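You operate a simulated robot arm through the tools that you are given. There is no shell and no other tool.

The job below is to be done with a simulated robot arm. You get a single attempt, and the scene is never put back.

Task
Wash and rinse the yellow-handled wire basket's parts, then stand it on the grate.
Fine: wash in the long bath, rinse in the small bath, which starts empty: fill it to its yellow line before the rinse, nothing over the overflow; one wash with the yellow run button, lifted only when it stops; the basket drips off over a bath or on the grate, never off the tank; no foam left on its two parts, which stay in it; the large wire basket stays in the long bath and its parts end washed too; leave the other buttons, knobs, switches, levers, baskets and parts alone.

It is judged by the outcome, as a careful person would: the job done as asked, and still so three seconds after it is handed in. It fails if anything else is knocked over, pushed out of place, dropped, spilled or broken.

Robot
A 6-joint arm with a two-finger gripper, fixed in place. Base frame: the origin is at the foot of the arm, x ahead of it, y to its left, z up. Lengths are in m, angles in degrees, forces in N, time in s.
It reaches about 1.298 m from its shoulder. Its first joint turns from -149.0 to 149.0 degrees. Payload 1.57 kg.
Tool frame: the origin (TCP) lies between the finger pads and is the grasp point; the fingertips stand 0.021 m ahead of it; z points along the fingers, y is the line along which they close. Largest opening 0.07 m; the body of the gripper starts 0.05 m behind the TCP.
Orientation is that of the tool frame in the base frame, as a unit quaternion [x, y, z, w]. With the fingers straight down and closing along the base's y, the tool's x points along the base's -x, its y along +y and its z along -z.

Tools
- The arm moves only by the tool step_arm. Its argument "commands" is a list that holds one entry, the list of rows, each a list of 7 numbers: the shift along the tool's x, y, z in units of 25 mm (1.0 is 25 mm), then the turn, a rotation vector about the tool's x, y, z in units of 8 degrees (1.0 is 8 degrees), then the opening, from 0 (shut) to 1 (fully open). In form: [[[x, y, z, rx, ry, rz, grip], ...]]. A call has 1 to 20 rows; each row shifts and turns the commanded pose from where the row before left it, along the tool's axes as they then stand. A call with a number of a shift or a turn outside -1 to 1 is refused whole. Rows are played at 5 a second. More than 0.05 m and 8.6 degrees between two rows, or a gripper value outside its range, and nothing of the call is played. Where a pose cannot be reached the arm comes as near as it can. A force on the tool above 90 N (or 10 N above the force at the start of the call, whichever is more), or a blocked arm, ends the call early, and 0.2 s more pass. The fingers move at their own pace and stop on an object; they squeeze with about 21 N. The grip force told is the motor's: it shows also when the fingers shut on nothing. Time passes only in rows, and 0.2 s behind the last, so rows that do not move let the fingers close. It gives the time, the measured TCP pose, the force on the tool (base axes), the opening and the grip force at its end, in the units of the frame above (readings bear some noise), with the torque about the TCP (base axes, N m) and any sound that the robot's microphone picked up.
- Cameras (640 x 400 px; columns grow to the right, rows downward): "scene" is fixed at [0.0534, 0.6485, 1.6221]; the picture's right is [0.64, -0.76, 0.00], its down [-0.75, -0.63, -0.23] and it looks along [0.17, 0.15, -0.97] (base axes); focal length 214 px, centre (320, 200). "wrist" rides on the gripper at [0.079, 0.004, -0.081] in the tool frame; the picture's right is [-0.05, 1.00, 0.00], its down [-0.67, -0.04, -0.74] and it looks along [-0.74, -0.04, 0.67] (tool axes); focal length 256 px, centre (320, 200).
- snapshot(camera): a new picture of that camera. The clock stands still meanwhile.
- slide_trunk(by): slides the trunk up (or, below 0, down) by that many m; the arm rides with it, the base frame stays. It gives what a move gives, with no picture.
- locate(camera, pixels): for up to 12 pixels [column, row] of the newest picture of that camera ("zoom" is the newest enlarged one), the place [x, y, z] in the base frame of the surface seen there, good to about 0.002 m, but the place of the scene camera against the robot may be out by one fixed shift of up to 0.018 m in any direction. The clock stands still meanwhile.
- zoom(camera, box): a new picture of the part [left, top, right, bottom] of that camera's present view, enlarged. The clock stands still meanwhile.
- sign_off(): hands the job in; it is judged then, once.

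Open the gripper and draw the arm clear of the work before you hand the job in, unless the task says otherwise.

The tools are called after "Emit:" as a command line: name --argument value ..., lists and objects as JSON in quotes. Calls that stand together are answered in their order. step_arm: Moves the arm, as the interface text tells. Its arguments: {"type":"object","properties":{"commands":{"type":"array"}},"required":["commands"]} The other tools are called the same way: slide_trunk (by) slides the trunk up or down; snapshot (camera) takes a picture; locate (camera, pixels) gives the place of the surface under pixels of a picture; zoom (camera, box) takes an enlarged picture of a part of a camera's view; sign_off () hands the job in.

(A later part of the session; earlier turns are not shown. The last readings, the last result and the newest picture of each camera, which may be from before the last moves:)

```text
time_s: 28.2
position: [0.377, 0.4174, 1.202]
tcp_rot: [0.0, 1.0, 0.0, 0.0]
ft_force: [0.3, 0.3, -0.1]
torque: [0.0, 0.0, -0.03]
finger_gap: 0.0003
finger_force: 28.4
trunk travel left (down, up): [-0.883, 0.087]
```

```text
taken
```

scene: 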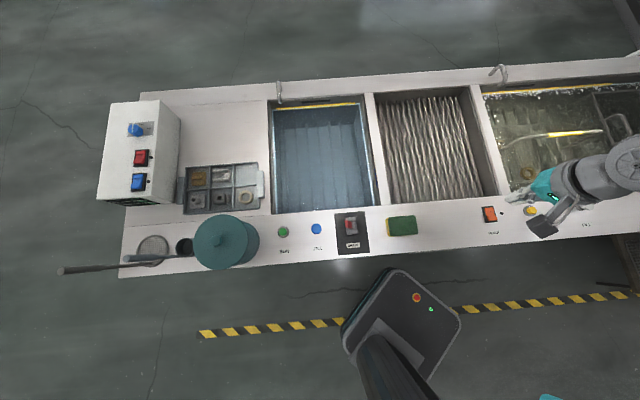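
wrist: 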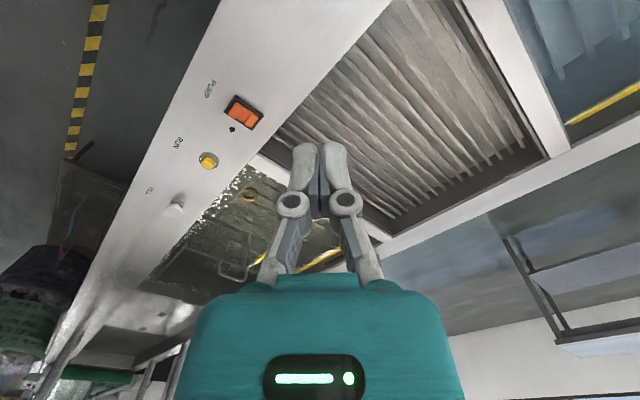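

Clear so far. I'll zoom on the RUN button and the long bath from here and locate the button.

Emit:
zoom --camera "wrist" --box '[140, 70, 300, 310]'

Emit:
locate --camera "wrist" --pixels '[[208, 160], [243, 112], [175, 208], [250, 196], [260, 258], [220, 270]]'

Emit:
zoom --camera "wrist" --box '[190, 140, 226, 180]'

Emit:
locate --camera "zoom" --pixels '[[320, 200], [330, 220], [300, 180], [310, 240], [340, 200], [280, 200]]'

```text
1.67 times, centred on (220, 190) of wrist
```

zoom: 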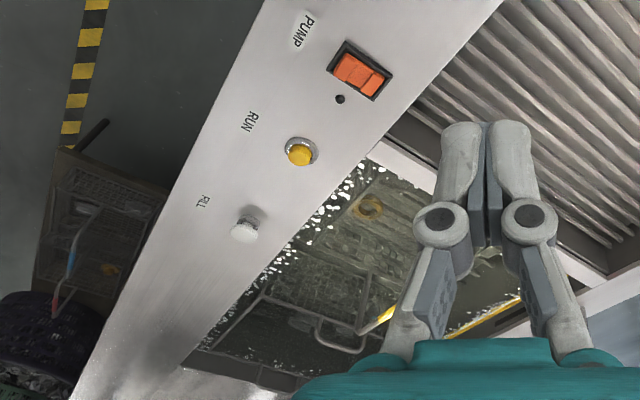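

```text
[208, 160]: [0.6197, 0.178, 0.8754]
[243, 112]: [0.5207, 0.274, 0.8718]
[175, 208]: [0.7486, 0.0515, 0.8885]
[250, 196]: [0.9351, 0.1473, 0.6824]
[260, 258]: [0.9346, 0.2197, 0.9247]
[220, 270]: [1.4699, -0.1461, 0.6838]
```

```text
10.00 times, centred on (208, 160) of wrist
```

zoom: 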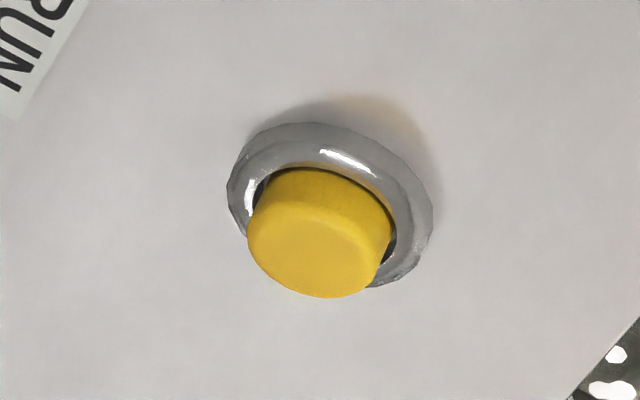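

```text
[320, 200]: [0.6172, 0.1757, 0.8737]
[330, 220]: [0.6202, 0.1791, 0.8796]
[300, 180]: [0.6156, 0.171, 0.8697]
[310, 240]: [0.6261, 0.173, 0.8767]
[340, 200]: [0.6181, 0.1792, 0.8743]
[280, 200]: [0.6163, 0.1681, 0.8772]
```

The yellow cap's top centre is around (0.626, 0.174, 0.878). I'll cross-check with locate on a fresh wrist zoom around the cap and the scene view.

Emit:
zoom --camera "wrist" --box '[190, 140, 226, 180]'

Emit:
locate --camera "zoom" --pixels '[[318, 248], [255, 245], [385, 250], [320, 210], [320, 290], [318, 260], [232, 180], [425, 230]]'

Emit:
zoom --camera "scene" --box '[515, 195, 555, 225]'

Emit:
locate --camera "zoom" --pixels '[[250, 210], [270, 210], [290, 210], [270, 190], [270, 230]]'

```text
10.00 times, centred on (208, 160) of wrist
```

zoom: 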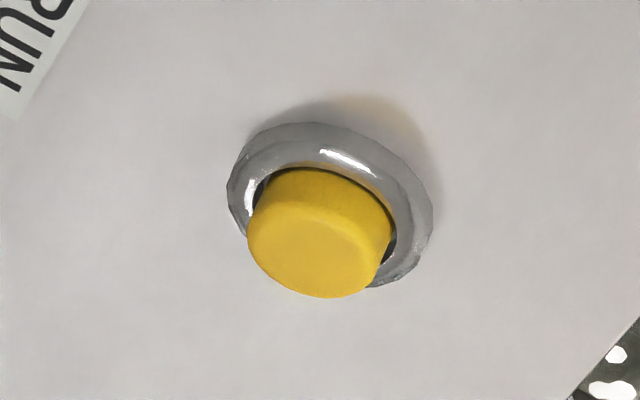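

```text
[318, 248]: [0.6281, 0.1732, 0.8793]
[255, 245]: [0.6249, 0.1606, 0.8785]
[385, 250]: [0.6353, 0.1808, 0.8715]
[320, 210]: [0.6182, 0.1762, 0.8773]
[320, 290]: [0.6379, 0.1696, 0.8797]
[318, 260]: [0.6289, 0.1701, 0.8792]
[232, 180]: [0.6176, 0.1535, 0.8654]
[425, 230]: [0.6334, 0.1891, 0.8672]
```

```text
13.33 times, centred on (535, 210) of scene
```

zoom: 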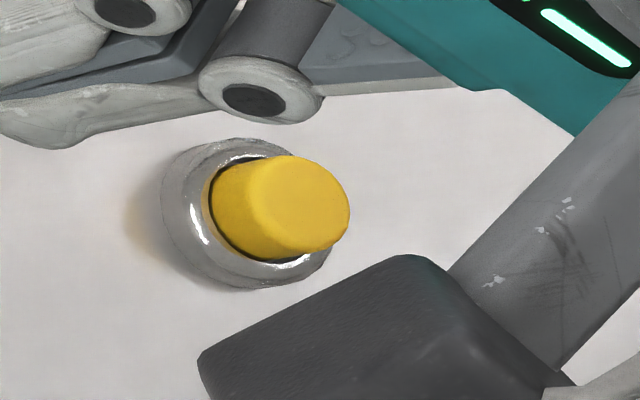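

```text
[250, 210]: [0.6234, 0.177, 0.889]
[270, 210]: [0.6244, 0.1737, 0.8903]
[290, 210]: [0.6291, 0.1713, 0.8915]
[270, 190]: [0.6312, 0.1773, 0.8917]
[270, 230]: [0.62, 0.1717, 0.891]
```

Both cameras agree on (0.626, 0.173, 0.8795) for the yellow cap. I'll move over it.

Emit:
step_arm --commands '[[[-0.996, -0.978, 0, 0, 0, 0, 0], [-0.996, -0.978, 0, 0, 0, 0, 0], [-0.996, -0.978, 0, 0, 0, 0, 0], [-0.996, -0.978, 0, 0, 0, 0, 0], [-0.996, -0.978, 0, 0, 0, 0, 0], [-0.996, -0.978, 0, 0, 0, 0, 0], [-0.996, -0.978, 0, 0, 0, 0, 0], [-0.996, -0.978, 0, 0, 0, 0, 0], [-0.996, -0.978, 0, 0, 0, 0, 0], [-0.996, -0.978, 0, 0, 0, 0, 0], [0, 0, 0, 0, 0, 0, 0]]]'

Emit:
snapshot --camera "scene"

Emit:
snapshot --camera "wrist"

```text
time_s: 30.6
position: [0.6259, 0.1721, 1.202]
tcp_rot: [-0.001, 1.0, 0.0, 0.0]
ft_force: [-0.5, 0.6, -0.3]
torque: [-0.02, 0.04, -0.04]
finger_gap: 0.0
finger_force: 28.7
trunk travel left (down, up): [-0.883, 0.087]
```

```text
taken
```

scene: 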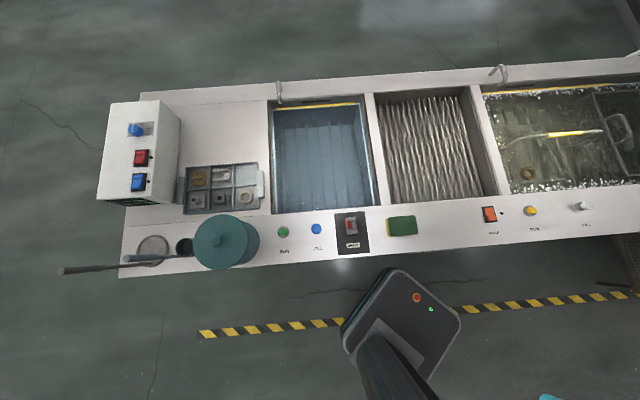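

```text
taken
```

wrist: 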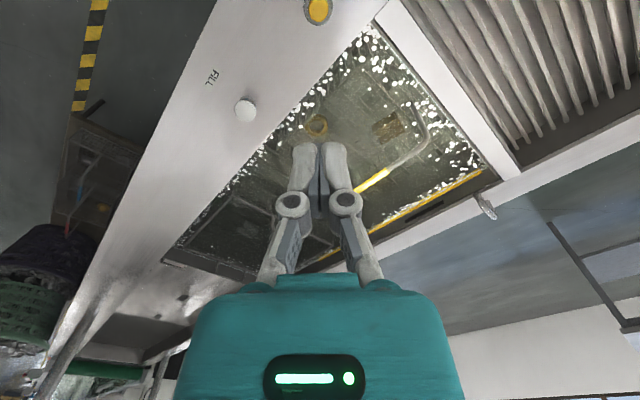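

The arm is over the RUN button and off the scene picture. I'll look at the large basket in the wrist view before pressing.

Emit:
zoom --camera "wrist" --box '[150, 120, 310, 290]'

Emit:
zoom --camera "wrist" --box '[270, 10, 480, 200]'

Emit:
zoom --camera "scene" --box '[560, 60, 640, 200]'

```text
2.35 times, centred on (230, 205) of wrist
```

zoom: 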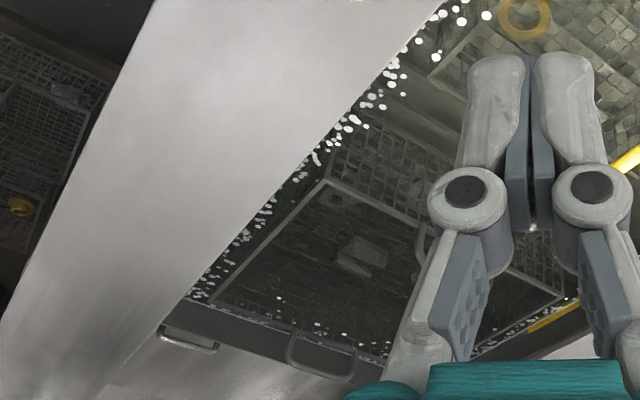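

```text
2.11 times, centred on (375, 105) of wrist
```

zoom: 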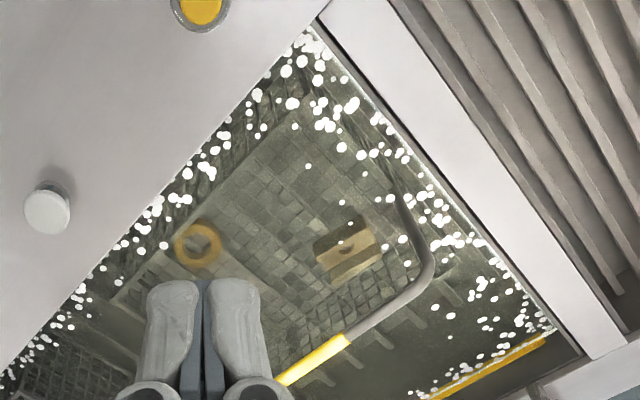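

```text
2.86 times, centred on (600, 130) of scene
```

zoom: 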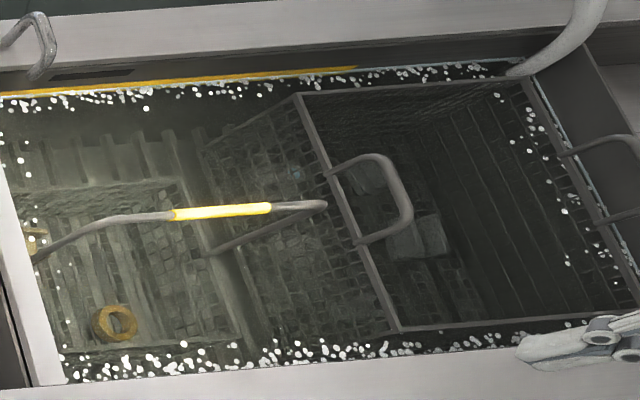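

Parts of both baskets are under the bath liquid. I'll lower over the yellow RUN button to about 1 cm above it.

Emit:
slide_trunk --by -0.29

Emit:
zoom --camera "wrist" --box '[240, 60, 400, 180]'

Emit:
snapshot --camera "scene"

```text
time_s: 33.6
position: [0.6255, 0.1732, 0.9127]
tcp_rot: [0.0, 1.0, 0.0, 0.0]
ft_force: [-0.4, -0.2, -0.3]
torque: [-0.03, 0.03, 0.02]
finger_gap: 0.0
finger_force: 28.9
trunk travel left (down, up): [-0.593, 0.377]
```

```text
3.33 times, centred on (320, 120) of wrist
```

zoom: 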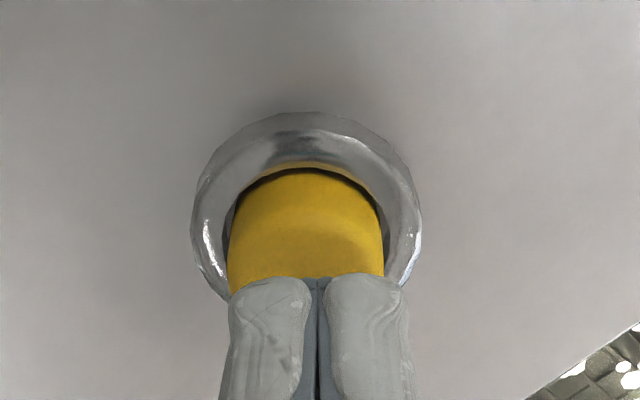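

```text
taken
```

scene: 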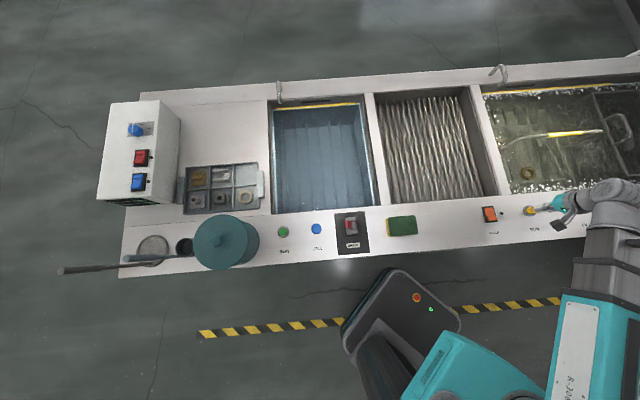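

The fingertips line up with the yellow cap. I'll step down with small trunk slides until a click.

Emit:
slide_trunk --by -0.01

Emit:
slide_trunk --by -0.004

```text
time_s: 34.1
position: [0.6255, 0.1713, 0.901]
tcp_rot: [0.0, 1.0, 0.0, 0.001]
ft_force: [0.2, 0.0, 0.0]
torque: [0.0, -0.01, 0.0]
finger_gap: 0.0
finger_force: 28.8
trunk travel left (down, up): [-0.583, 0.387]
```

```text
time_s: 34.7
position: [0.6261, 0.1721, 0.8975]
tcp_rot: [0.0, 1.0, 0.0, -0.001]
ft_force: [-0.2, -0.2, 0.7]
torque: [0.0, 0.01, 0.01]
finger_gap: 0.0002
finger_force: 28.6
trunk travel left (down, up): [-0.579, 0.391]
```

No click yet with tips near 0.877; I'll go 2 mm further at a time.

Emit:
slide_trunk --by -0.002

```text
time_s: 35.2
position: [0.6255, 0.172, 0.8959]
tcp_rot: [0.0, 1.0, 0.0, 0.0]
ft_force: [0.1, 0.2, 2.0]
torque: [0.02, -0.05, 0.03]
finger_gap: 0.0001
finger_force: 28.4
trunk travel left (down, up): [-0.577, 0.393]
```

Contact is starting (2 N). One more small step down.

Emit:
slide_trunk --by -0.002

```text
time_s: 35.7
position: [0.626, 0.1723, 0.8938]
tcp_rot: [-0.001, 1.0, 0.0, 0.0]
ft_force: [0.9, 0.4, 2.5]
torque: [0.01, -0.02, -0.03]
finger_gap: 0.0
finger_force: 28.0
trunk travel left (down, up): [-0.575, 0.395]
heard: click
```

The click was heard. I'll raise the fingers off the button and see whether the wash is running.

Emit:
slide_trunk --by 0.02

Emit:
snapshot --camera "scene"

Emit:
zoom --camera "scene" --box '[480, 60, 640, 240]'

```text
time_s: 36.4
position: [0.626, 0.1719, 0.9138]
tcp_rot: [0.0, 1.0, 0.0, 0.001]
ft_force: [0.5, 0.2, -0.2]
torque: [0.0, 0.04, -0.01]
finger_gap: 0.0
finger_force: 28.5
trunk travel left (down, up): [-0.595, 0.375]
```

```text
taken
```

scene: 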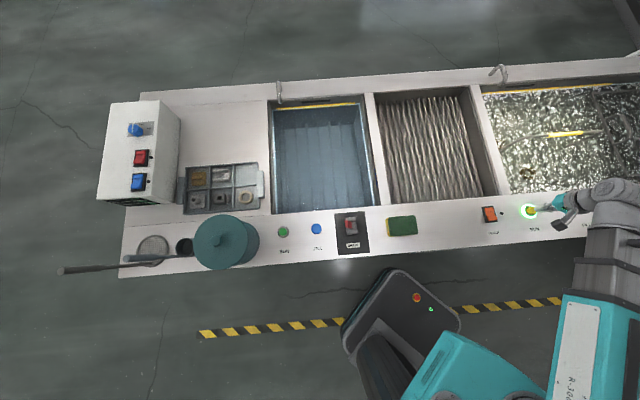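

```text
2.22 times, centred on (560, 150) of scene
```

zoom: 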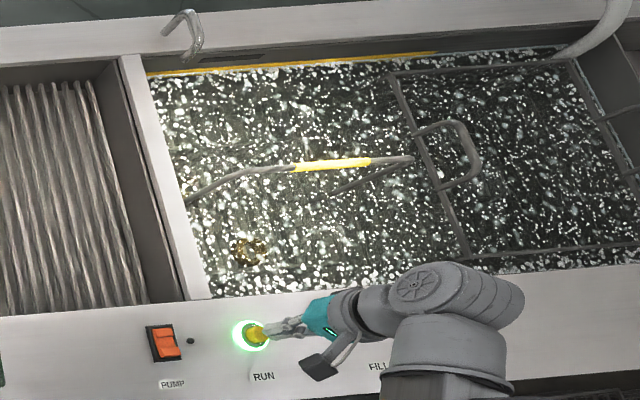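

The wash is running: bubbles fill the long bath and the RUN ring glows green. I'll raise the trunk and move over the handle with fingers open, turning 45° so the fingers will close across the bar, without touching anything yet.

Emit:
slide_trunk --by 0.25

Emit:
step_arm --commands '[[[-0.98, 0.2, 0, 0, 0, 0, 1], [-0.98, 0.2, 0, 0, 0, 0, 1], [-0.98, 0.2, 0, 0, 0, 0, 1], [-0.98, 0.2, 0, 0, 0, 0, 1], [-0.98, 0.2, 0, 0, 0, 0, 1], [-0.98, 0.2, 0, 0, 0, 0, 1], [-0.98, 0.2, 0, 0, 0, 0, 1], [-0.98, 0.2, 0, 0, 0, 0, 1], [0, 0, 0, 0, 0, 0.9375, 1], [0, 0, 0, 0, 0, 0.9375, 1], [0, 0, 0, 0, 0, 0.9375, 1], [0, 0, 0, 0, 0, 0.9375, 1], [0, 0, 0, 0, 0, 0.9375, 1], [0, 0, 0, 0, 0, 0.9375, 1]]]'

Emit:
snapshot --camera "wrist"

Emit:
snapshot --camera "scene"

```text
time_s: 39.0
position: [0.6246, 0.1726, 1.1641]
tcp_rot: [0.0, 1.0, 0.0, 0.0]
ft_force: [-0.1, 0.5, 0.3]
torque: [-0.01, 0.0, 0.02]
finger_gap: 0.0001
finger_force: 28.4
trunk travel left (down, up): [-0.845, 0.125]
```

```text
time_s: 42.0
position: [0.8221, 0.2119, 1.1638]
tcp_rot: [0.384, 0.923, 0.0, 0.0]
ft_force: [0.3, 0.2, 0.3]
torque: [0.01, -0.02, -0.01]
finger_gap: 0.0702
finger_force: 0.1
trunk travel left (down, up): [-0.845, 0.125]
```

```text
taken
```

wrist: 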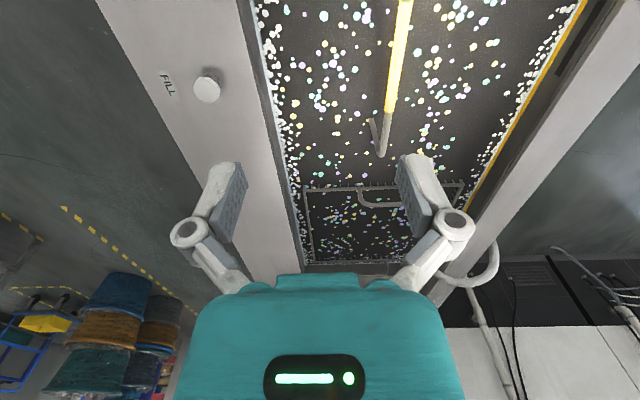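

```text
taken
```

scene: 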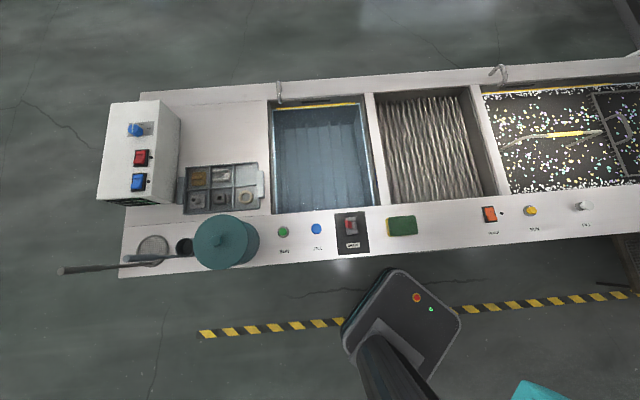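

The RUN ring no longer glows in this view and the bath has turned dark with foam dots. I'll zoom to check whether the wash has stopped.

Emit:
zoom --camera "scene" --box '[480, 60, 640, 240]'

Emit:
zoom --camera "scene" --box '[470, 195, 550, 245]'

Emit:
locate --camera "wrist" --pixels '[[404, 10], [397, 60], [390, 105], [385, 130], [382, 152], [375, 125], [205, 88], [420, 180]]'

```text
2.22 times, centred on (560, 150) of scene
```

zoom: 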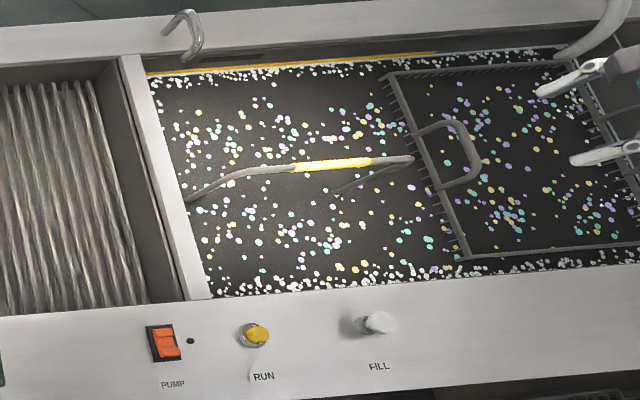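

```text
8.00 times, centred on (510, 220) of scene
```

zoom: 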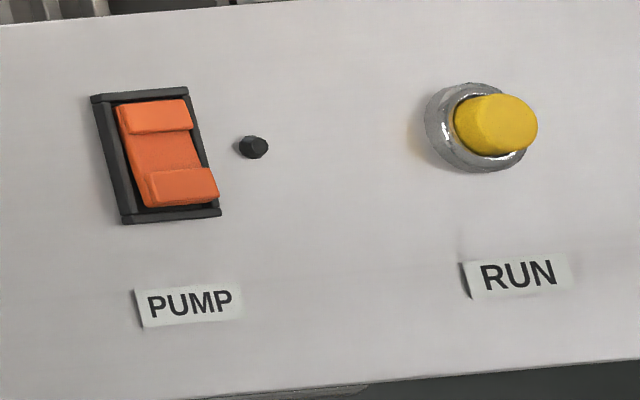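

```text
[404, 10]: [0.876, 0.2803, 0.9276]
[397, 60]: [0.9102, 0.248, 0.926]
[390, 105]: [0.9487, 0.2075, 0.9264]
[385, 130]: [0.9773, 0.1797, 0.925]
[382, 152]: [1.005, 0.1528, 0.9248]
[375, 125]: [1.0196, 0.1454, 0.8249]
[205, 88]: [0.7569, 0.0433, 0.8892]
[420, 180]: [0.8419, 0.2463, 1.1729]
```

The ring is dark and the bubbling has stopped. I'll wait 3 s to make sure it stays stopped before touching the basket.

Emit:
step_arm --commands '[[[0, 0, 0, 0, 0, 0, 1], [0, 0, 0, 0, 0, 0, 1], [0, 0, 0, 0, 0, 0, 1], [0, 0, 0, 0, 0, 0, 1], [0, 0, 0, 0, 0, 0, 1], [0, 0, 0, 0, 0, 0, 1], [0, 0, 0, 0, 0, 0, 1], [0, 0, 0, 0, 0, 0, 1], [0, 0, 0, 0, 0, 0, 1], [0, 0, 0, 0, 0, 0, 1], [0, 0, 0, 0, 0, 0, 1], [0, 0, 0, 0, 0, 0, 1], [0, 0, 0, 0, 0, 0, 1], [0, 0, 0, 0, 0, 0, 1], [0, 0, 0, 0, 0, 0, 1]]]'

Emit:
zoom --camera "scene" --box '[480, 60, 640, 240]'

Emit:
snapshot --camera "wrist"

```text
time_s: 45.2
position: [0.8213, 0.2133, 1.1637]
tcp_rot: [0.382, 0.924, 0.001, 0.0]
ft_force: [-0.3, -0.5, 0.4]
torque: [0.03, 0.03, -0.02]
finger_gap: 0.07
finger_force: 0.0
trunk travel left (down, up): [-0.845, 0.125]
```

```text
2.22 times, centred on (560, 150) of scene
```

zoom: 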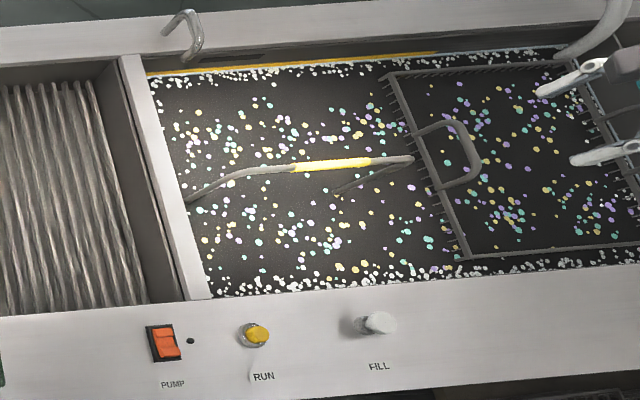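

```text
taken
```

wrist: 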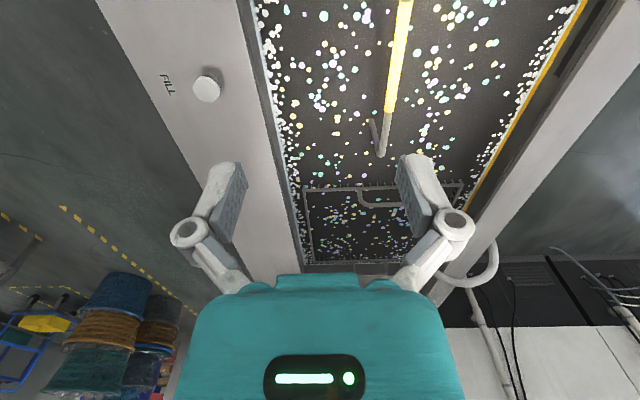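

The wash has plainly ended. The bar's mid grip is about (0.911, 0.244, 0.920); I'll move the open fingers over it, still high.

Emit:
step_arm --commands '[[[-0.414, 0.865, 0, 0, 0, 0, 1], [-0.414, 0.865, 0, 0, 0, 0, 1], [-0.414, 0.865, 0, 0, 0, 0, 1], [-0.414, 0.865, 0, 0, 0, 0, 1], [0, 0, 0, 0, 0, 0, 1]]]'

Emit:
snapshot --camera "wrist"

Emit:
snapshot --camera "scene"

```text
time_s: 46.4
position: [0.9125, 0.244, 1.1635]
tcp_rot: [0.382, 0.924, 0.0, 0.0]
ft_force: [-0.5, -0.7, 0.3]
torque: [0.0, 0.0, 0.01]
finger_gap: 0.0703
finger_force: 0.1
trunk travel left (down, up): [-0.845, 0.125]
```

```text
taken
```

wrist: 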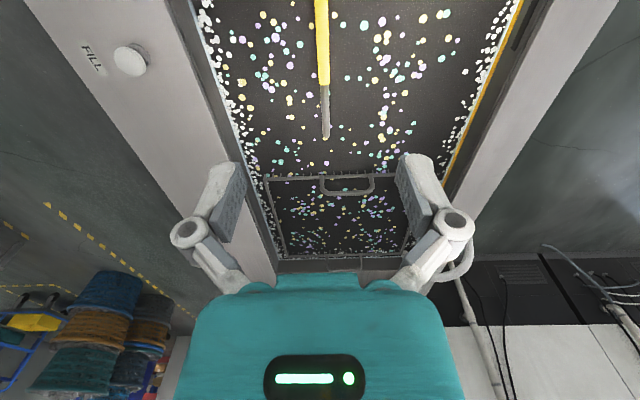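

```text
taken
```

scene: 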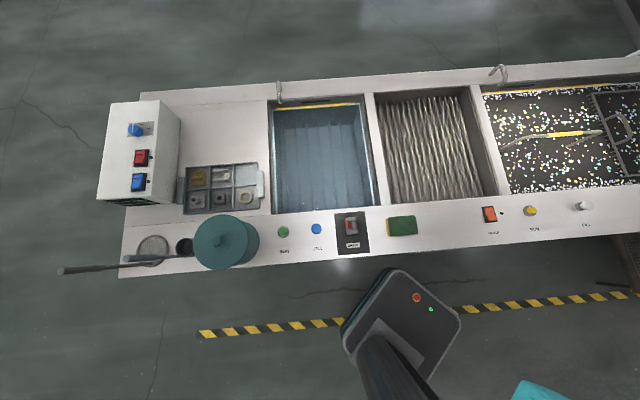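

The bar runs straight between the fingers, with the grasp point expected at about (321,26). I'll verify by locating along the bar.

Emit:
locate --camera "wrist" --pixels '[[321, 5], [321, 26], [323, 60], [323, 84], [325, 110], [326, 134], [317, 26], [326, 26]]'

Emit:
zoom --camera "scene" --box '[500, 100, 640, 180]'

Emit:
locate --camera "zoom" --pixels '[[215, 156], [455, 142], [345, 150], [145, 165], [20, 210], [485, 140]]'

```text
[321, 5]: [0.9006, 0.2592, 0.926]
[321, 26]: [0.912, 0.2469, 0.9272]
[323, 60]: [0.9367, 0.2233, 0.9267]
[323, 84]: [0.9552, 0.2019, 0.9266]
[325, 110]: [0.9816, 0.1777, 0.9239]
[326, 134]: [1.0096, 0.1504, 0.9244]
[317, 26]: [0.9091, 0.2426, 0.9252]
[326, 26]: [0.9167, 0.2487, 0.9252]
```

```text
4.57 times, centred on (570, 140) of scene
```

zoom: 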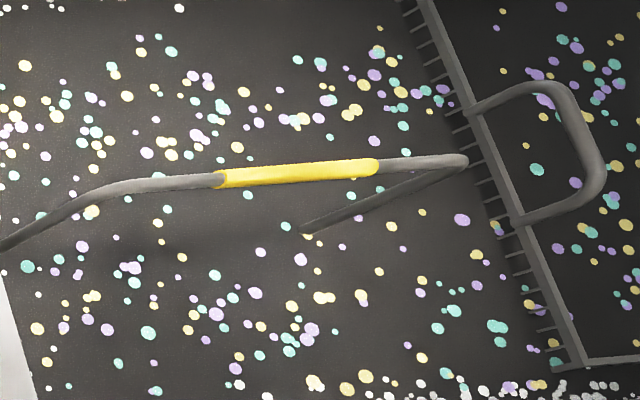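

```text
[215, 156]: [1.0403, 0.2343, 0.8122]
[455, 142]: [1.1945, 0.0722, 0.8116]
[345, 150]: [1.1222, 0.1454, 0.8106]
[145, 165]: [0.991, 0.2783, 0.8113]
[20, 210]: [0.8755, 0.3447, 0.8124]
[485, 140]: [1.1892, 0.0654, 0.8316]
```

The bar top is at z≈0.926 and passes by (0.912,0.246). I'll locate the ends of the yellow grip and the bail corners in the scene zoom to find the balance point.

Emit:
zoom --camera "scene" --box '[500, 100, 640, 180]'

Emit:
locate --camera "zoom" --pixels '[[222, 180], [376, 167], [298, 173], [100, 193], [140, 185], [462, 163], [440, 160], [5, 243], [310, 228], [400, 190]]'

```text
4.57 times, centred on (570, 140) of scene
```

zoom: 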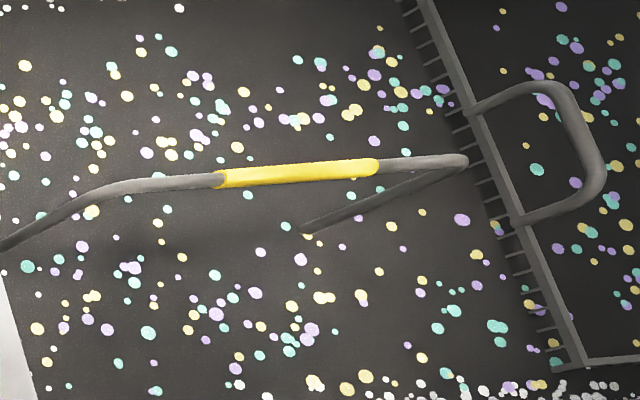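

```text
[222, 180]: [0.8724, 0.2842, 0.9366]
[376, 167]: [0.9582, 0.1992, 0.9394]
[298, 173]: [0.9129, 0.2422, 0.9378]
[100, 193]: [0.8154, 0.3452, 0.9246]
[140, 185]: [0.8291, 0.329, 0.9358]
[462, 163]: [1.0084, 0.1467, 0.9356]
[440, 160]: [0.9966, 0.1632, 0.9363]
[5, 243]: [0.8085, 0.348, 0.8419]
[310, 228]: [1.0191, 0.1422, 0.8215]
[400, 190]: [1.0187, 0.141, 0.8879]
```

The grip's centre is near (0.907, 0.246), so I'll nudge slightly and lower the trunk with the fingers open around the bar, stopping a few cm above.

Emit:
step_arm --commands '[[[0.2, 0.06, 0, 0, 0, 0, 1], [0, 0, 0, 0, 0, 0, 1]]]'

Emit:
slide_trunk --by -0.19

Emit:
snapshot --camera "wrist"

Emit:
snapshot --camera "scene"

```text
time_s: 47.0
position: [0.9097, 0.2484, 1.1635]
tcp_rot: [0.382, 0.924, 0.0, 0.0]
ft_force: [-0.2, -0.5, -1.5]
torque: [0.04, -0.01, -0.01]
finger_gap: 0.0701
finger_force: 0.1
trunk travel left (down, up): [-0.845, 0.125]
```

```text
time_s: 49.0
position: [0.9107, 0.2486, 0.9735]
tcp_rot: [0.383, 0.924, 0.0, -0.001]
ft_force: [-0.3, -0.4, 0.0]
torque: [0.03, 0.0, 0.0]
finger_gap: 0.0701
finger_force: 0.0
trunk travel left (down, up): [-0.655, 0.315]
```

```text
taken
```

wrist: 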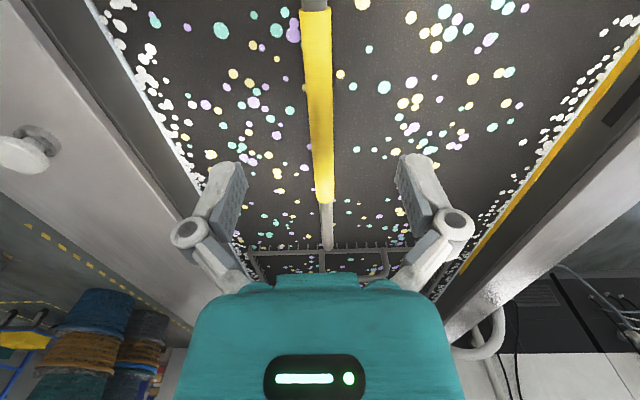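

```text
taken
```

scene: 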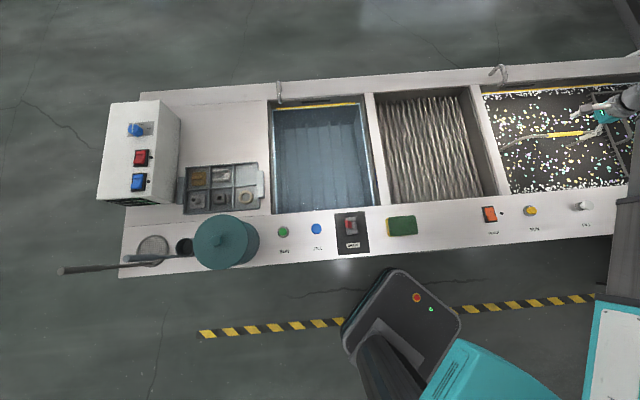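

The bar sits centred between the fingers. I'll locate the two ends of the yellow grip in this closer wrist view to refine the midpoint.

Emit:
locate --camera "wrist" --pixels '[[315, 14], [324, 198], [319, 120], [319, 60], [328, 240], [308, 60], [330, 60], [313, 5]]'

Emit:
zoom --camera "scene" --box '[500, 70, 640, 190]'

```text
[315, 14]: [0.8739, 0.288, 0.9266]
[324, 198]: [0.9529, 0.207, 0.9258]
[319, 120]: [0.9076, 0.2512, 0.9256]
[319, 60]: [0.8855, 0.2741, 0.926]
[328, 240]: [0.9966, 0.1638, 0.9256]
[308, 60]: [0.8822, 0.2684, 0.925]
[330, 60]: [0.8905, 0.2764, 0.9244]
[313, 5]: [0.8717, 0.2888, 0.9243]
```

```text
3.33 times, centred on (570, 130) of scene
```

zoom: 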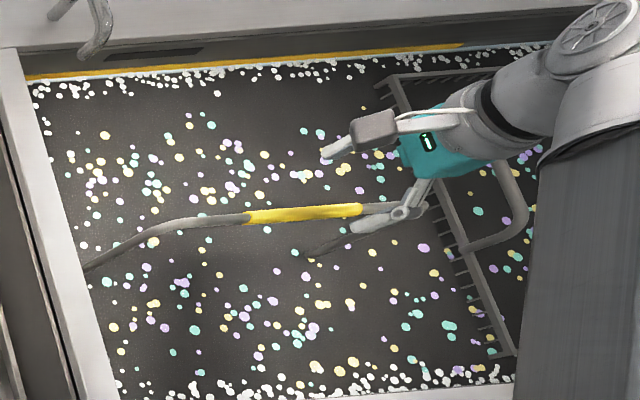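

The yellow grip's midpoint is (0.913,0.2475), within 3 mm of the TCP. I'll lower to the bar's height and close the fingers.

Emit:
slide_trunk --by -0.054

Emit:
step_arm --commands '[[[0, 0, 0, 0, 0, 0, 0], [0, 0, 0, 0, 0, 0, 0], [0, 0, 0, 0, 0, 0, 0], [0, 0, 0, 0, 0, 0, 0], [0, 0, 0, 0, 0, 0, 0], [0, 0, 0, 0, 0, 0, 0], [0, 0, 0, 0, 0, 0, 0], [0, 0, 0, 0, 0, 0, 0]]]'

Emit:
snapshot --camera "wrist"

```text
time_s: 50.0
position: [0.9102, 0.2489, 0.92]
tcp_rot: [0.383, 0.924, 0.001, 0.0]
ft_force: [-0.3, -1.0, 0.0]
torque: [0.01, 0.0, 0.0]
finger_gap: 0.0698
finger_force: 0.1
trunk travel left (down, up): [-0.601, 0.369]
```

```text
time_s: 51.8
position: [0.9115, 0.2493, 0.9199]
tcp_rot: [0.383, 0.924, 0.0, 0.0]
ft_force: [5.1, 2.2, 7.4]
torque: [0.01, -0.01, 0.01]
finger_gap: 0.0128
finger_force: 21.0
trunk travel left (down, up): [-0.601, 0.369]
```

```text
taken
```

wrist: 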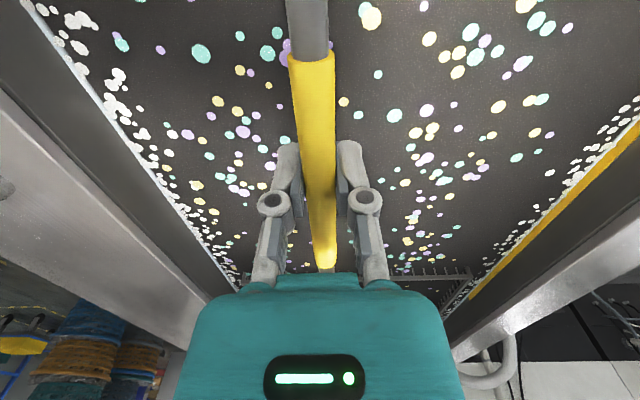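

The bar is gripped (gap 0.0128 m). I'll lift a little and check force and that the large basket stays put.

Emit:
slide_trunk --by 0.03

Emit:
zoom --camera "scene" --box '[480, 60, 640, 200]'

```text
time_s: 52.5
position: [0.9108, 0.2491, 0.9493]
tcp_rot: [0.382, 0.924, -0.001, 0.0]
ft_force: [-0.8, 0.4, -8.6]
torque: [0.13, 0.09, 0.01]
finger_gap: 0.0125
finger_force: 21.3
trunk travel left (down, up): [-0.631, 0.339]
```

```text
2.86 times, centred on (560, 130) of scene
```

zoom: 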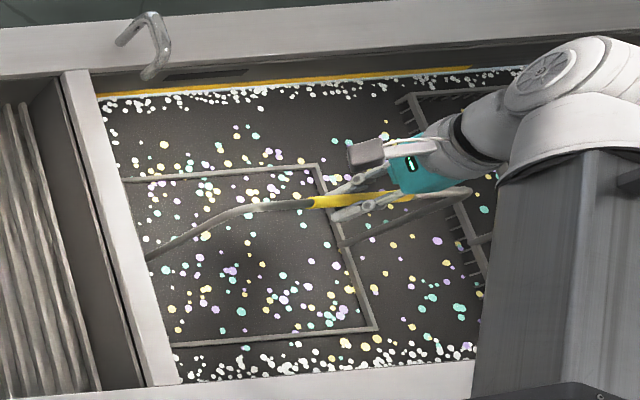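

The basket rises freely (≈8.6 N) and its rim is just breaking the surface. I'll lift further in stages.

Emit:
slide_trunk --by 0.08

Emit:
zoom --camera "scene" --box '[480, 60, 640, 200]'

Emit:
snapshot --camera "wrist"

```text
time_s: 53.7
position: [0.9113, 0.2499, 1.0291]
tcp_rot: [0.383, 0.924, -0.001, 0.001]
ft_force: [0.5, 0.4, -9.1]
torque: [0.11, 0.09, 0.02]
finger_gap: 0.0126
finger_force: 20.8
trunk travel left (down, up): [-0.711, 0.259]
```

```text
2.86 times, centred on (560, 130) of scene
```

zoom: 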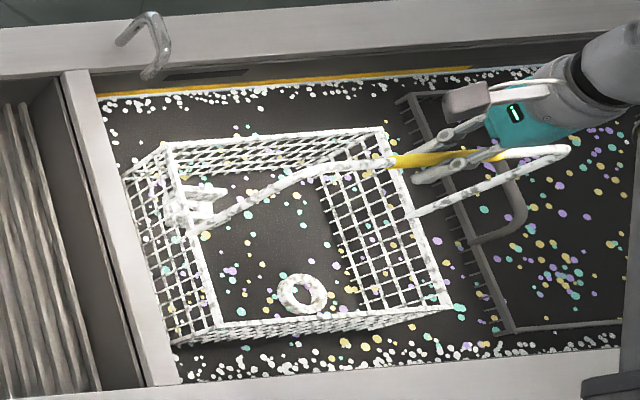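

```text
taken
```

wrist: 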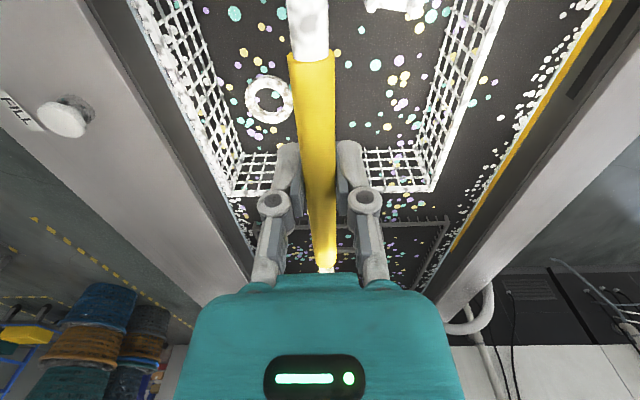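

The basket comes up coated in white foam, with its ring and block both inside. I'll lift until its bottom is clear of the rim but keep it over the long bath to drip.

Emit:
slide_trunk --by 0.17

Emit:
snapshot --camera "scene"

Emit:
zoom --camera "scene" --box '[480, 40, 640, 200]'

Emit:
snapshot --camera "wrist"

```text
time_s: 55.6
position: [0.9108, 0.2499, 1.1999]
tcp_rot: [0.383, 0.924, -0.001, -0.001]
ft_force: [0.4, 0.0, -8.9]
torque: [0.13, 0.06, -0.04]
finger_gap: 0.0127
finger_force: 21.1
trunk travel left (down, up): [-0.881, 0.089]
```

```text
taken
```

scene: 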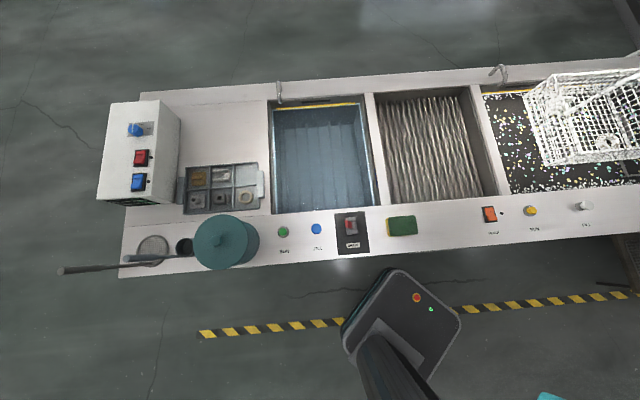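

```text
2.50 times, centred on (560, 120) of scene
```

zoom: 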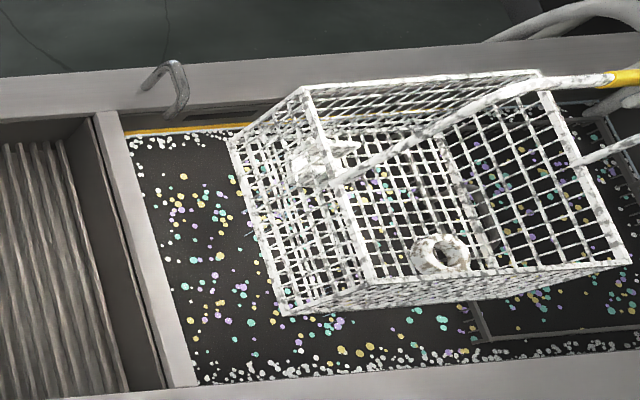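

```text
taken
```

wrist: 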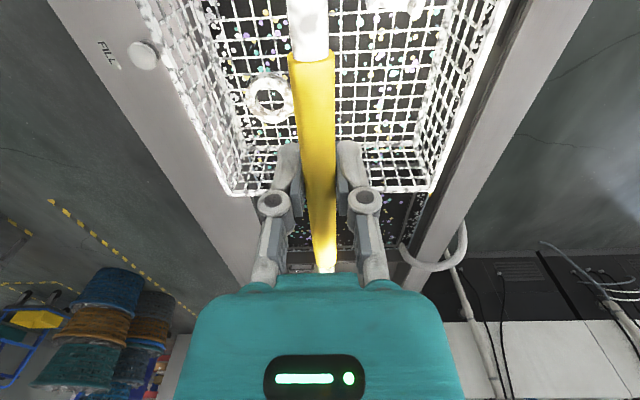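

The whole basket is above the bath and dripping. I'll locate its corners to get its size, while letting it drip.

Emit:
zoom --camera "scene" --box '[480, 40, 640, 200]'

Emit:
locate --camera "zoom" --pixels '[[302, 90], [372, 281], [627, 262], [541, 77], [231, 142], [283, 312], [250, 225], [440, 255], [320, 165], [120, 130], [195, 382], [345, 185]]'

```text
2.50 times, centred on (560, 120) of scene
```

zoom: 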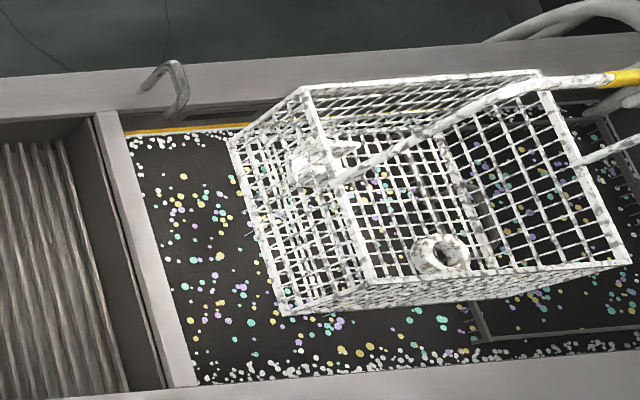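

```text
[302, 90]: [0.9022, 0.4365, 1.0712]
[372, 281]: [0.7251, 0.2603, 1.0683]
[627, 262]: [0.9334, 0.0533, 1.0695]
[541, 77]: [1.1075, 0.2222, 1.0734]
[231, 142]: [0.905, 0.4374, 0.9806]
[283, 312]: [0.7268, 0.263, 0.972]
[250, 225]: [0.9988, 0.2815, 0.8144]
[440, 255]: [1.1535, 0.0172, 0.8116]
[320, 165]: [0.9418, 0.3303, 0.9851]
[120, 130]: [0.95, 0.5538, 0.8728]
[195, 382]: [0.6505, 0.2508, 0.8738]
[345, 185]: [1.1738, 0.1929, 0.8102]
```

The basket measures about 0.29 × 0.25 × 0.095 m and its bottom hangs 0.24 m below the TCP. I'll hold it still over the long bath for 4 s so it drips off.

Emit:
step_arm --commands '[[[0, 0, 0, 0, 0, 0, 0], [0, 0, 0, 0, 0, 0, 0], [0, 0, 0, 0, 0, 0, 0], [0, 0, 0, 0, 0, 0, 0], [0, 0, 0, 0, 0, 0, 0], [0, 0, 0, 0, 0, 0, 0], [0, 0, 0, 0, 0, 0, 0], [0, 0, 0, 0, 0, 0, 0], [0, 0, 0, 0, 0, 0, 0], [0, 0, 0, 0, 0, 0, 0], [0, 0, 0, 0, 0, 0, 0], [0, 0, 0, 0, 0, 0, 0], [0, 0, 0, 0, 0, 0, 0], [0, 0, 0, 0, 0, 0, 0], [0, 0, 0, 0, 0, 0, 0], [0, 0, 0, 0, 0, 0, 0], [0, 0, 0, 0, 0, 0, 0], [0, 0, 0, 0, 0, 0, 0], [0, 0, 0, 0, 0, 0, 0], [0, 0, 0, 0, 0, 0, 0]]]'

Emit:
zoom --camera "scene" --box '[480, 40, 640, 200]'

Emit:
zoom --camera "scene" --box '[260, 80, 400, 230]'

Emit:
locate --camera "zoom" --pixels '[[170, 60], [430, 45], [505, 300], [195, 350], [167, 200], [465, 200], [320, 370], [300, 60], [360, 320], [80, 280], [200, 30], [320, 300]]'

```text
time_s: 59.8
position: [0.9119, 0.2493, 1.2]
tcp_rot: [0.383, 0.924, 0.0, 0.0]
ft_force: [0.0, 0.4, -8.7]
torque: [0.09, 0.08, 0.01]
finger_gap: 0.0126
finger_force: 20.5
trunk travel left (down, up): [-0.881, 0.089]
```

```text
2.50 times, centred on (560, 120) of scene
```

zoom: 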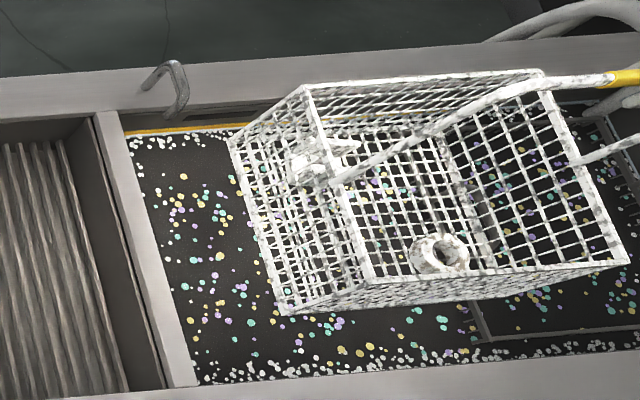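

```text
2.67 times, centred on (330, 155) of scene
```

zoom: 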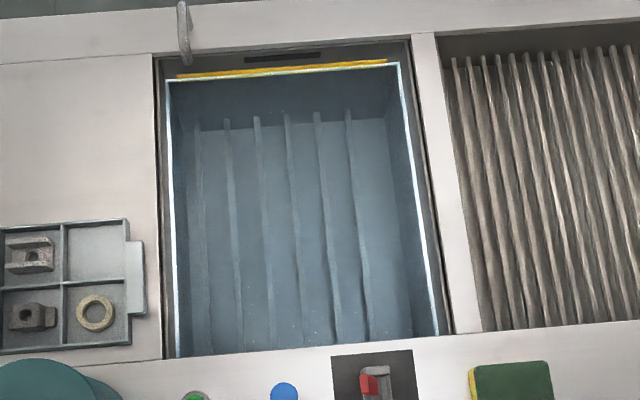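

```text
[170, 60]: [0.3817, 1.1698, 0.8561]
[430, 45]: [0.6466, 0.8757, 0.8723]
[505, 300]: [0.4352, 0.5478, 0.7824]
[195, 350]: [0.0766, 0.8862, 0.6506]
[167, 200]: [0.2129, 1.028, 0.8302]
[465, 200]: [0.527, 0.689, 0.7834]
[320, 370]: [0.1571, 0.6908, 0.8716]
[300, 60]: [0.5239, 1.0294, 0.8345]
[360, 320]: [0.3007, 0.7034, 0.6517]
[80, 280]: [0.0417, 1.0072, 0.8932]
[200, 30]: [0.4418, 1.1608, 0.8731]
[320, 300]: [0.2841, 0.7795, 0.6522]
```

Foam remains on the basket but no drips are visible. I'll let it drip 4 s more over the long bath before crossing.

Emit:
step_arm --commands '[[[0, 0, 0, 0, 0, 0, 0], [0, 0, 0, 0, 0, 0, 0], [0, 0, 0, 0, 0, 0, 0], [0, 0, 0, 0, 0, 0, 0], [0, 0, 0, 0, 0, 0, 0], [0, 0, 0, 0, 0, 0, 0], [0, 0, 0, 0, 0, 0, 0], [0, 0, 0, 0, 0, 0, 0], [0, 0, 0, 0, 0, 0, 0], [0, 0, 0, 0, 0, 0, 0], [0, 0, 0, 0, 0, 0, 0], [0, 0, 0, 0, 0, 0, 0], [0, 0, 0, 0, 0, 0, 0], [0, 0, 0, 0, 0, 0, 0], [0, 0, 0, 0, 0, 0, 0], [0, 0, 0, 0, 0, 0, 0], [0, 0, 0, 0, 0, 0, 0], [0, 0, 0, 0, 0, 0, 0], [0, 0, 0, 0, 0, 0, 0], [0, 0, 0, 0, 0, 0, 0]]]'

Emit:
zoom --camera "scene" --box '[500, 60, 640, 180]'

```text
time_s: 64.0
position: [0.9108, 0.2499, 1.1991]
tcp_rot: [0.383, 0.924, 0.0, 0.0]
ft_force: [-0.1, -0.8, -8.5]
torque: [0.11, 0.07, -0.01]
finger_gap: 0.0128
finger_force: 21.2
trunk travel left (down, up): [-0.881, 0.089]
```

```text
3.33 times, centred on (570, 120) of scene
```

zoom: 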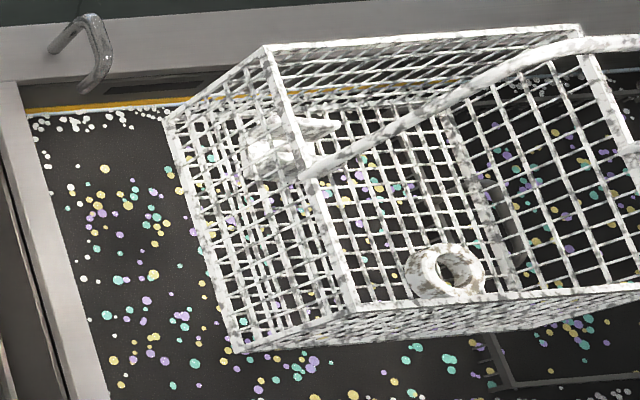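

The weight reading has settled at about 8.5 N. I'll carry the basket along the tank, over the grate, toward the small bath, checking at the midpoint.

Emit:
step_arm --commands '[[[0.5, 0.04, 0, 0, 0, 0, 0], [0.9, 0.04, 0, 0, 0, 0, 0], [1, 0.04, 0, 0, 0, 0, 0], [1, 0.04, 0, 0, 0, 0, 0], [1, 0.04, 0, 0, 0, 0, 0], [1, 0.04, 0, 0, 0, 0, 0], [1, 0.04, 0, 0, 0, 0, 0], [1, 0.04, 0, 0, 0, 0, 0], [1, 0.04, 0, 0, 0, 0, 0], [1, 0.04, 0, 0, 0, 0, 0], [1, 0.04, 0, 0, 0, 0, 0], [1, 0.04, 0, 0, 0, 0, 0], [1, 0.04, 0, 0, 0, 0, 0], [1, 0.04, 0, 0, 0, 0, 0], [1, 0.04, 0, 0, 0, 0, 0], [1, 0.04, 0, 0, 0, 0, 0], [1, 0.04, 0, 0, 0, 0, 0], [0.6, 0.04, 0, 0, 0, 0, 0]]]'

Emit:
snapshot --camera "scene"

Emit:
snapshot --camera "wrist"

```text
time_s: 67.8
position: [0.6225, 0.5638, 1.1995]
tcp_rot: [0.383, 0.924, 0.0, 0.0]
ft_force: [0.5, -0.5, -8.0]
torque: [0.1, 0.09, 0.03]
finger_gap: 0.0128
finger_force: 21.0
trunk travel left (down, up): [-0.881, 0.089]
```

```text
taken
```

scene: 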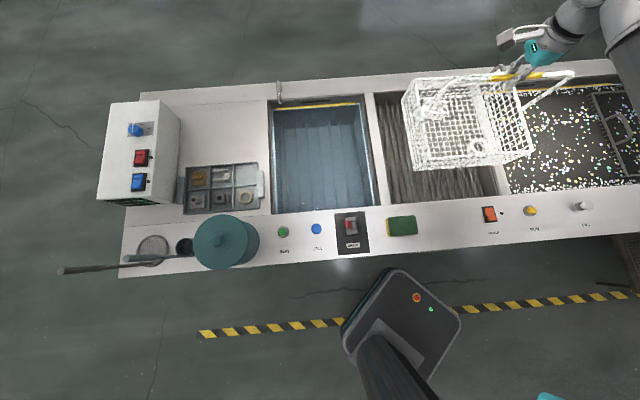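

```text
taken
```

wrist: 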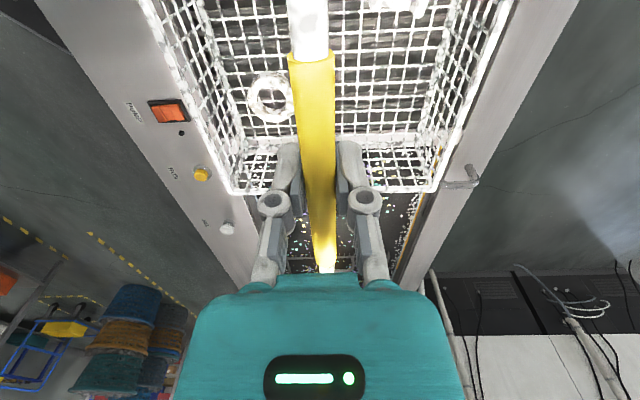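

The basket is over the grate, steady. I'll continue to the middle of the small bath.

Emit:
step_arm --commands '[[[0.6, 0.04, 0, 0, 0, 0, 0], [1, 0.04, 0, 0, 0, 0, 0], [1, 0.04, 0, 0, 0, 0, 0], [1, 0.04, 0, 0, 0, 0, 0], [1, 0.04, 0, 0, 0, 0, 0], [1, 0.04, 0, 0, 0, 0, 0], [1, 0.04, 0, 0, 0, 0, 0], [1, 0.04, 0, 0, 0, 0, 0], [1, 0.04, 0, 0, 0, 0, 0], [1, 0.04, 0, 0, 0, 0, 0], [1, 0.04, 0, 0, 0, 0, 0], [1, 0.04, 0, 0, 0, 0, 0], [1, 0.04, 0, 0, 0, 0, 0], [1, 0.04, 0, 0, 0, 0, 0], [1, 0.04, 0, 0, 0, 0, 0], [1, 0.04, 0, 0, 0, 0, 0], [1, 0.04, 0, 0, 0, 0, 0], [0.6, 0.04, 0, 0, 0, 0, 0], [0, 0, 0, 0, 0, 0, 0]]]'

Emit:
snapshot --camera "scene"

Emit:
snapshot --camera "wrist"

```text
time_s: 71.8
position: [0.3305, 0.8804, 1.1983]
tcp_rot: [0.383, 0.924, 0.0, 0.0]
ft_force: [0.3, -0.5, -8.3]
torque: [0.02, 0.08, -0.01]
finger_gap: 0.0129
finger_force: 21.0
trunk travel left (down, up): [-0.881, 0.089]
```

```text
taken
```

scene: 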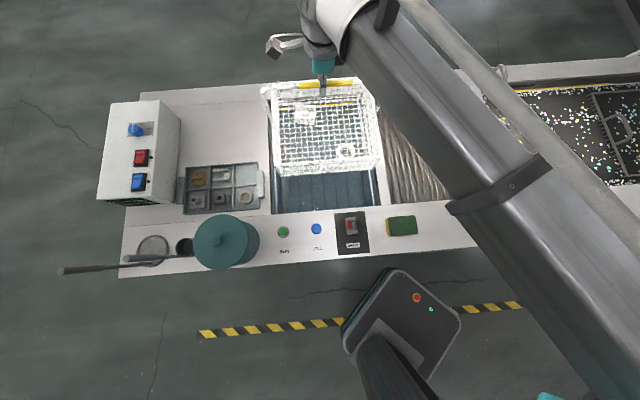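

```text
taken
```

wrist: 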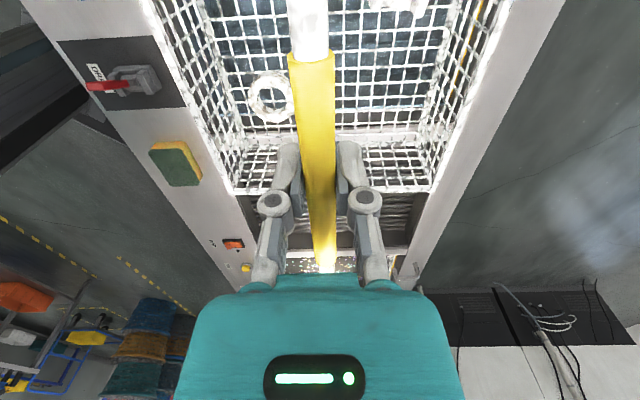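

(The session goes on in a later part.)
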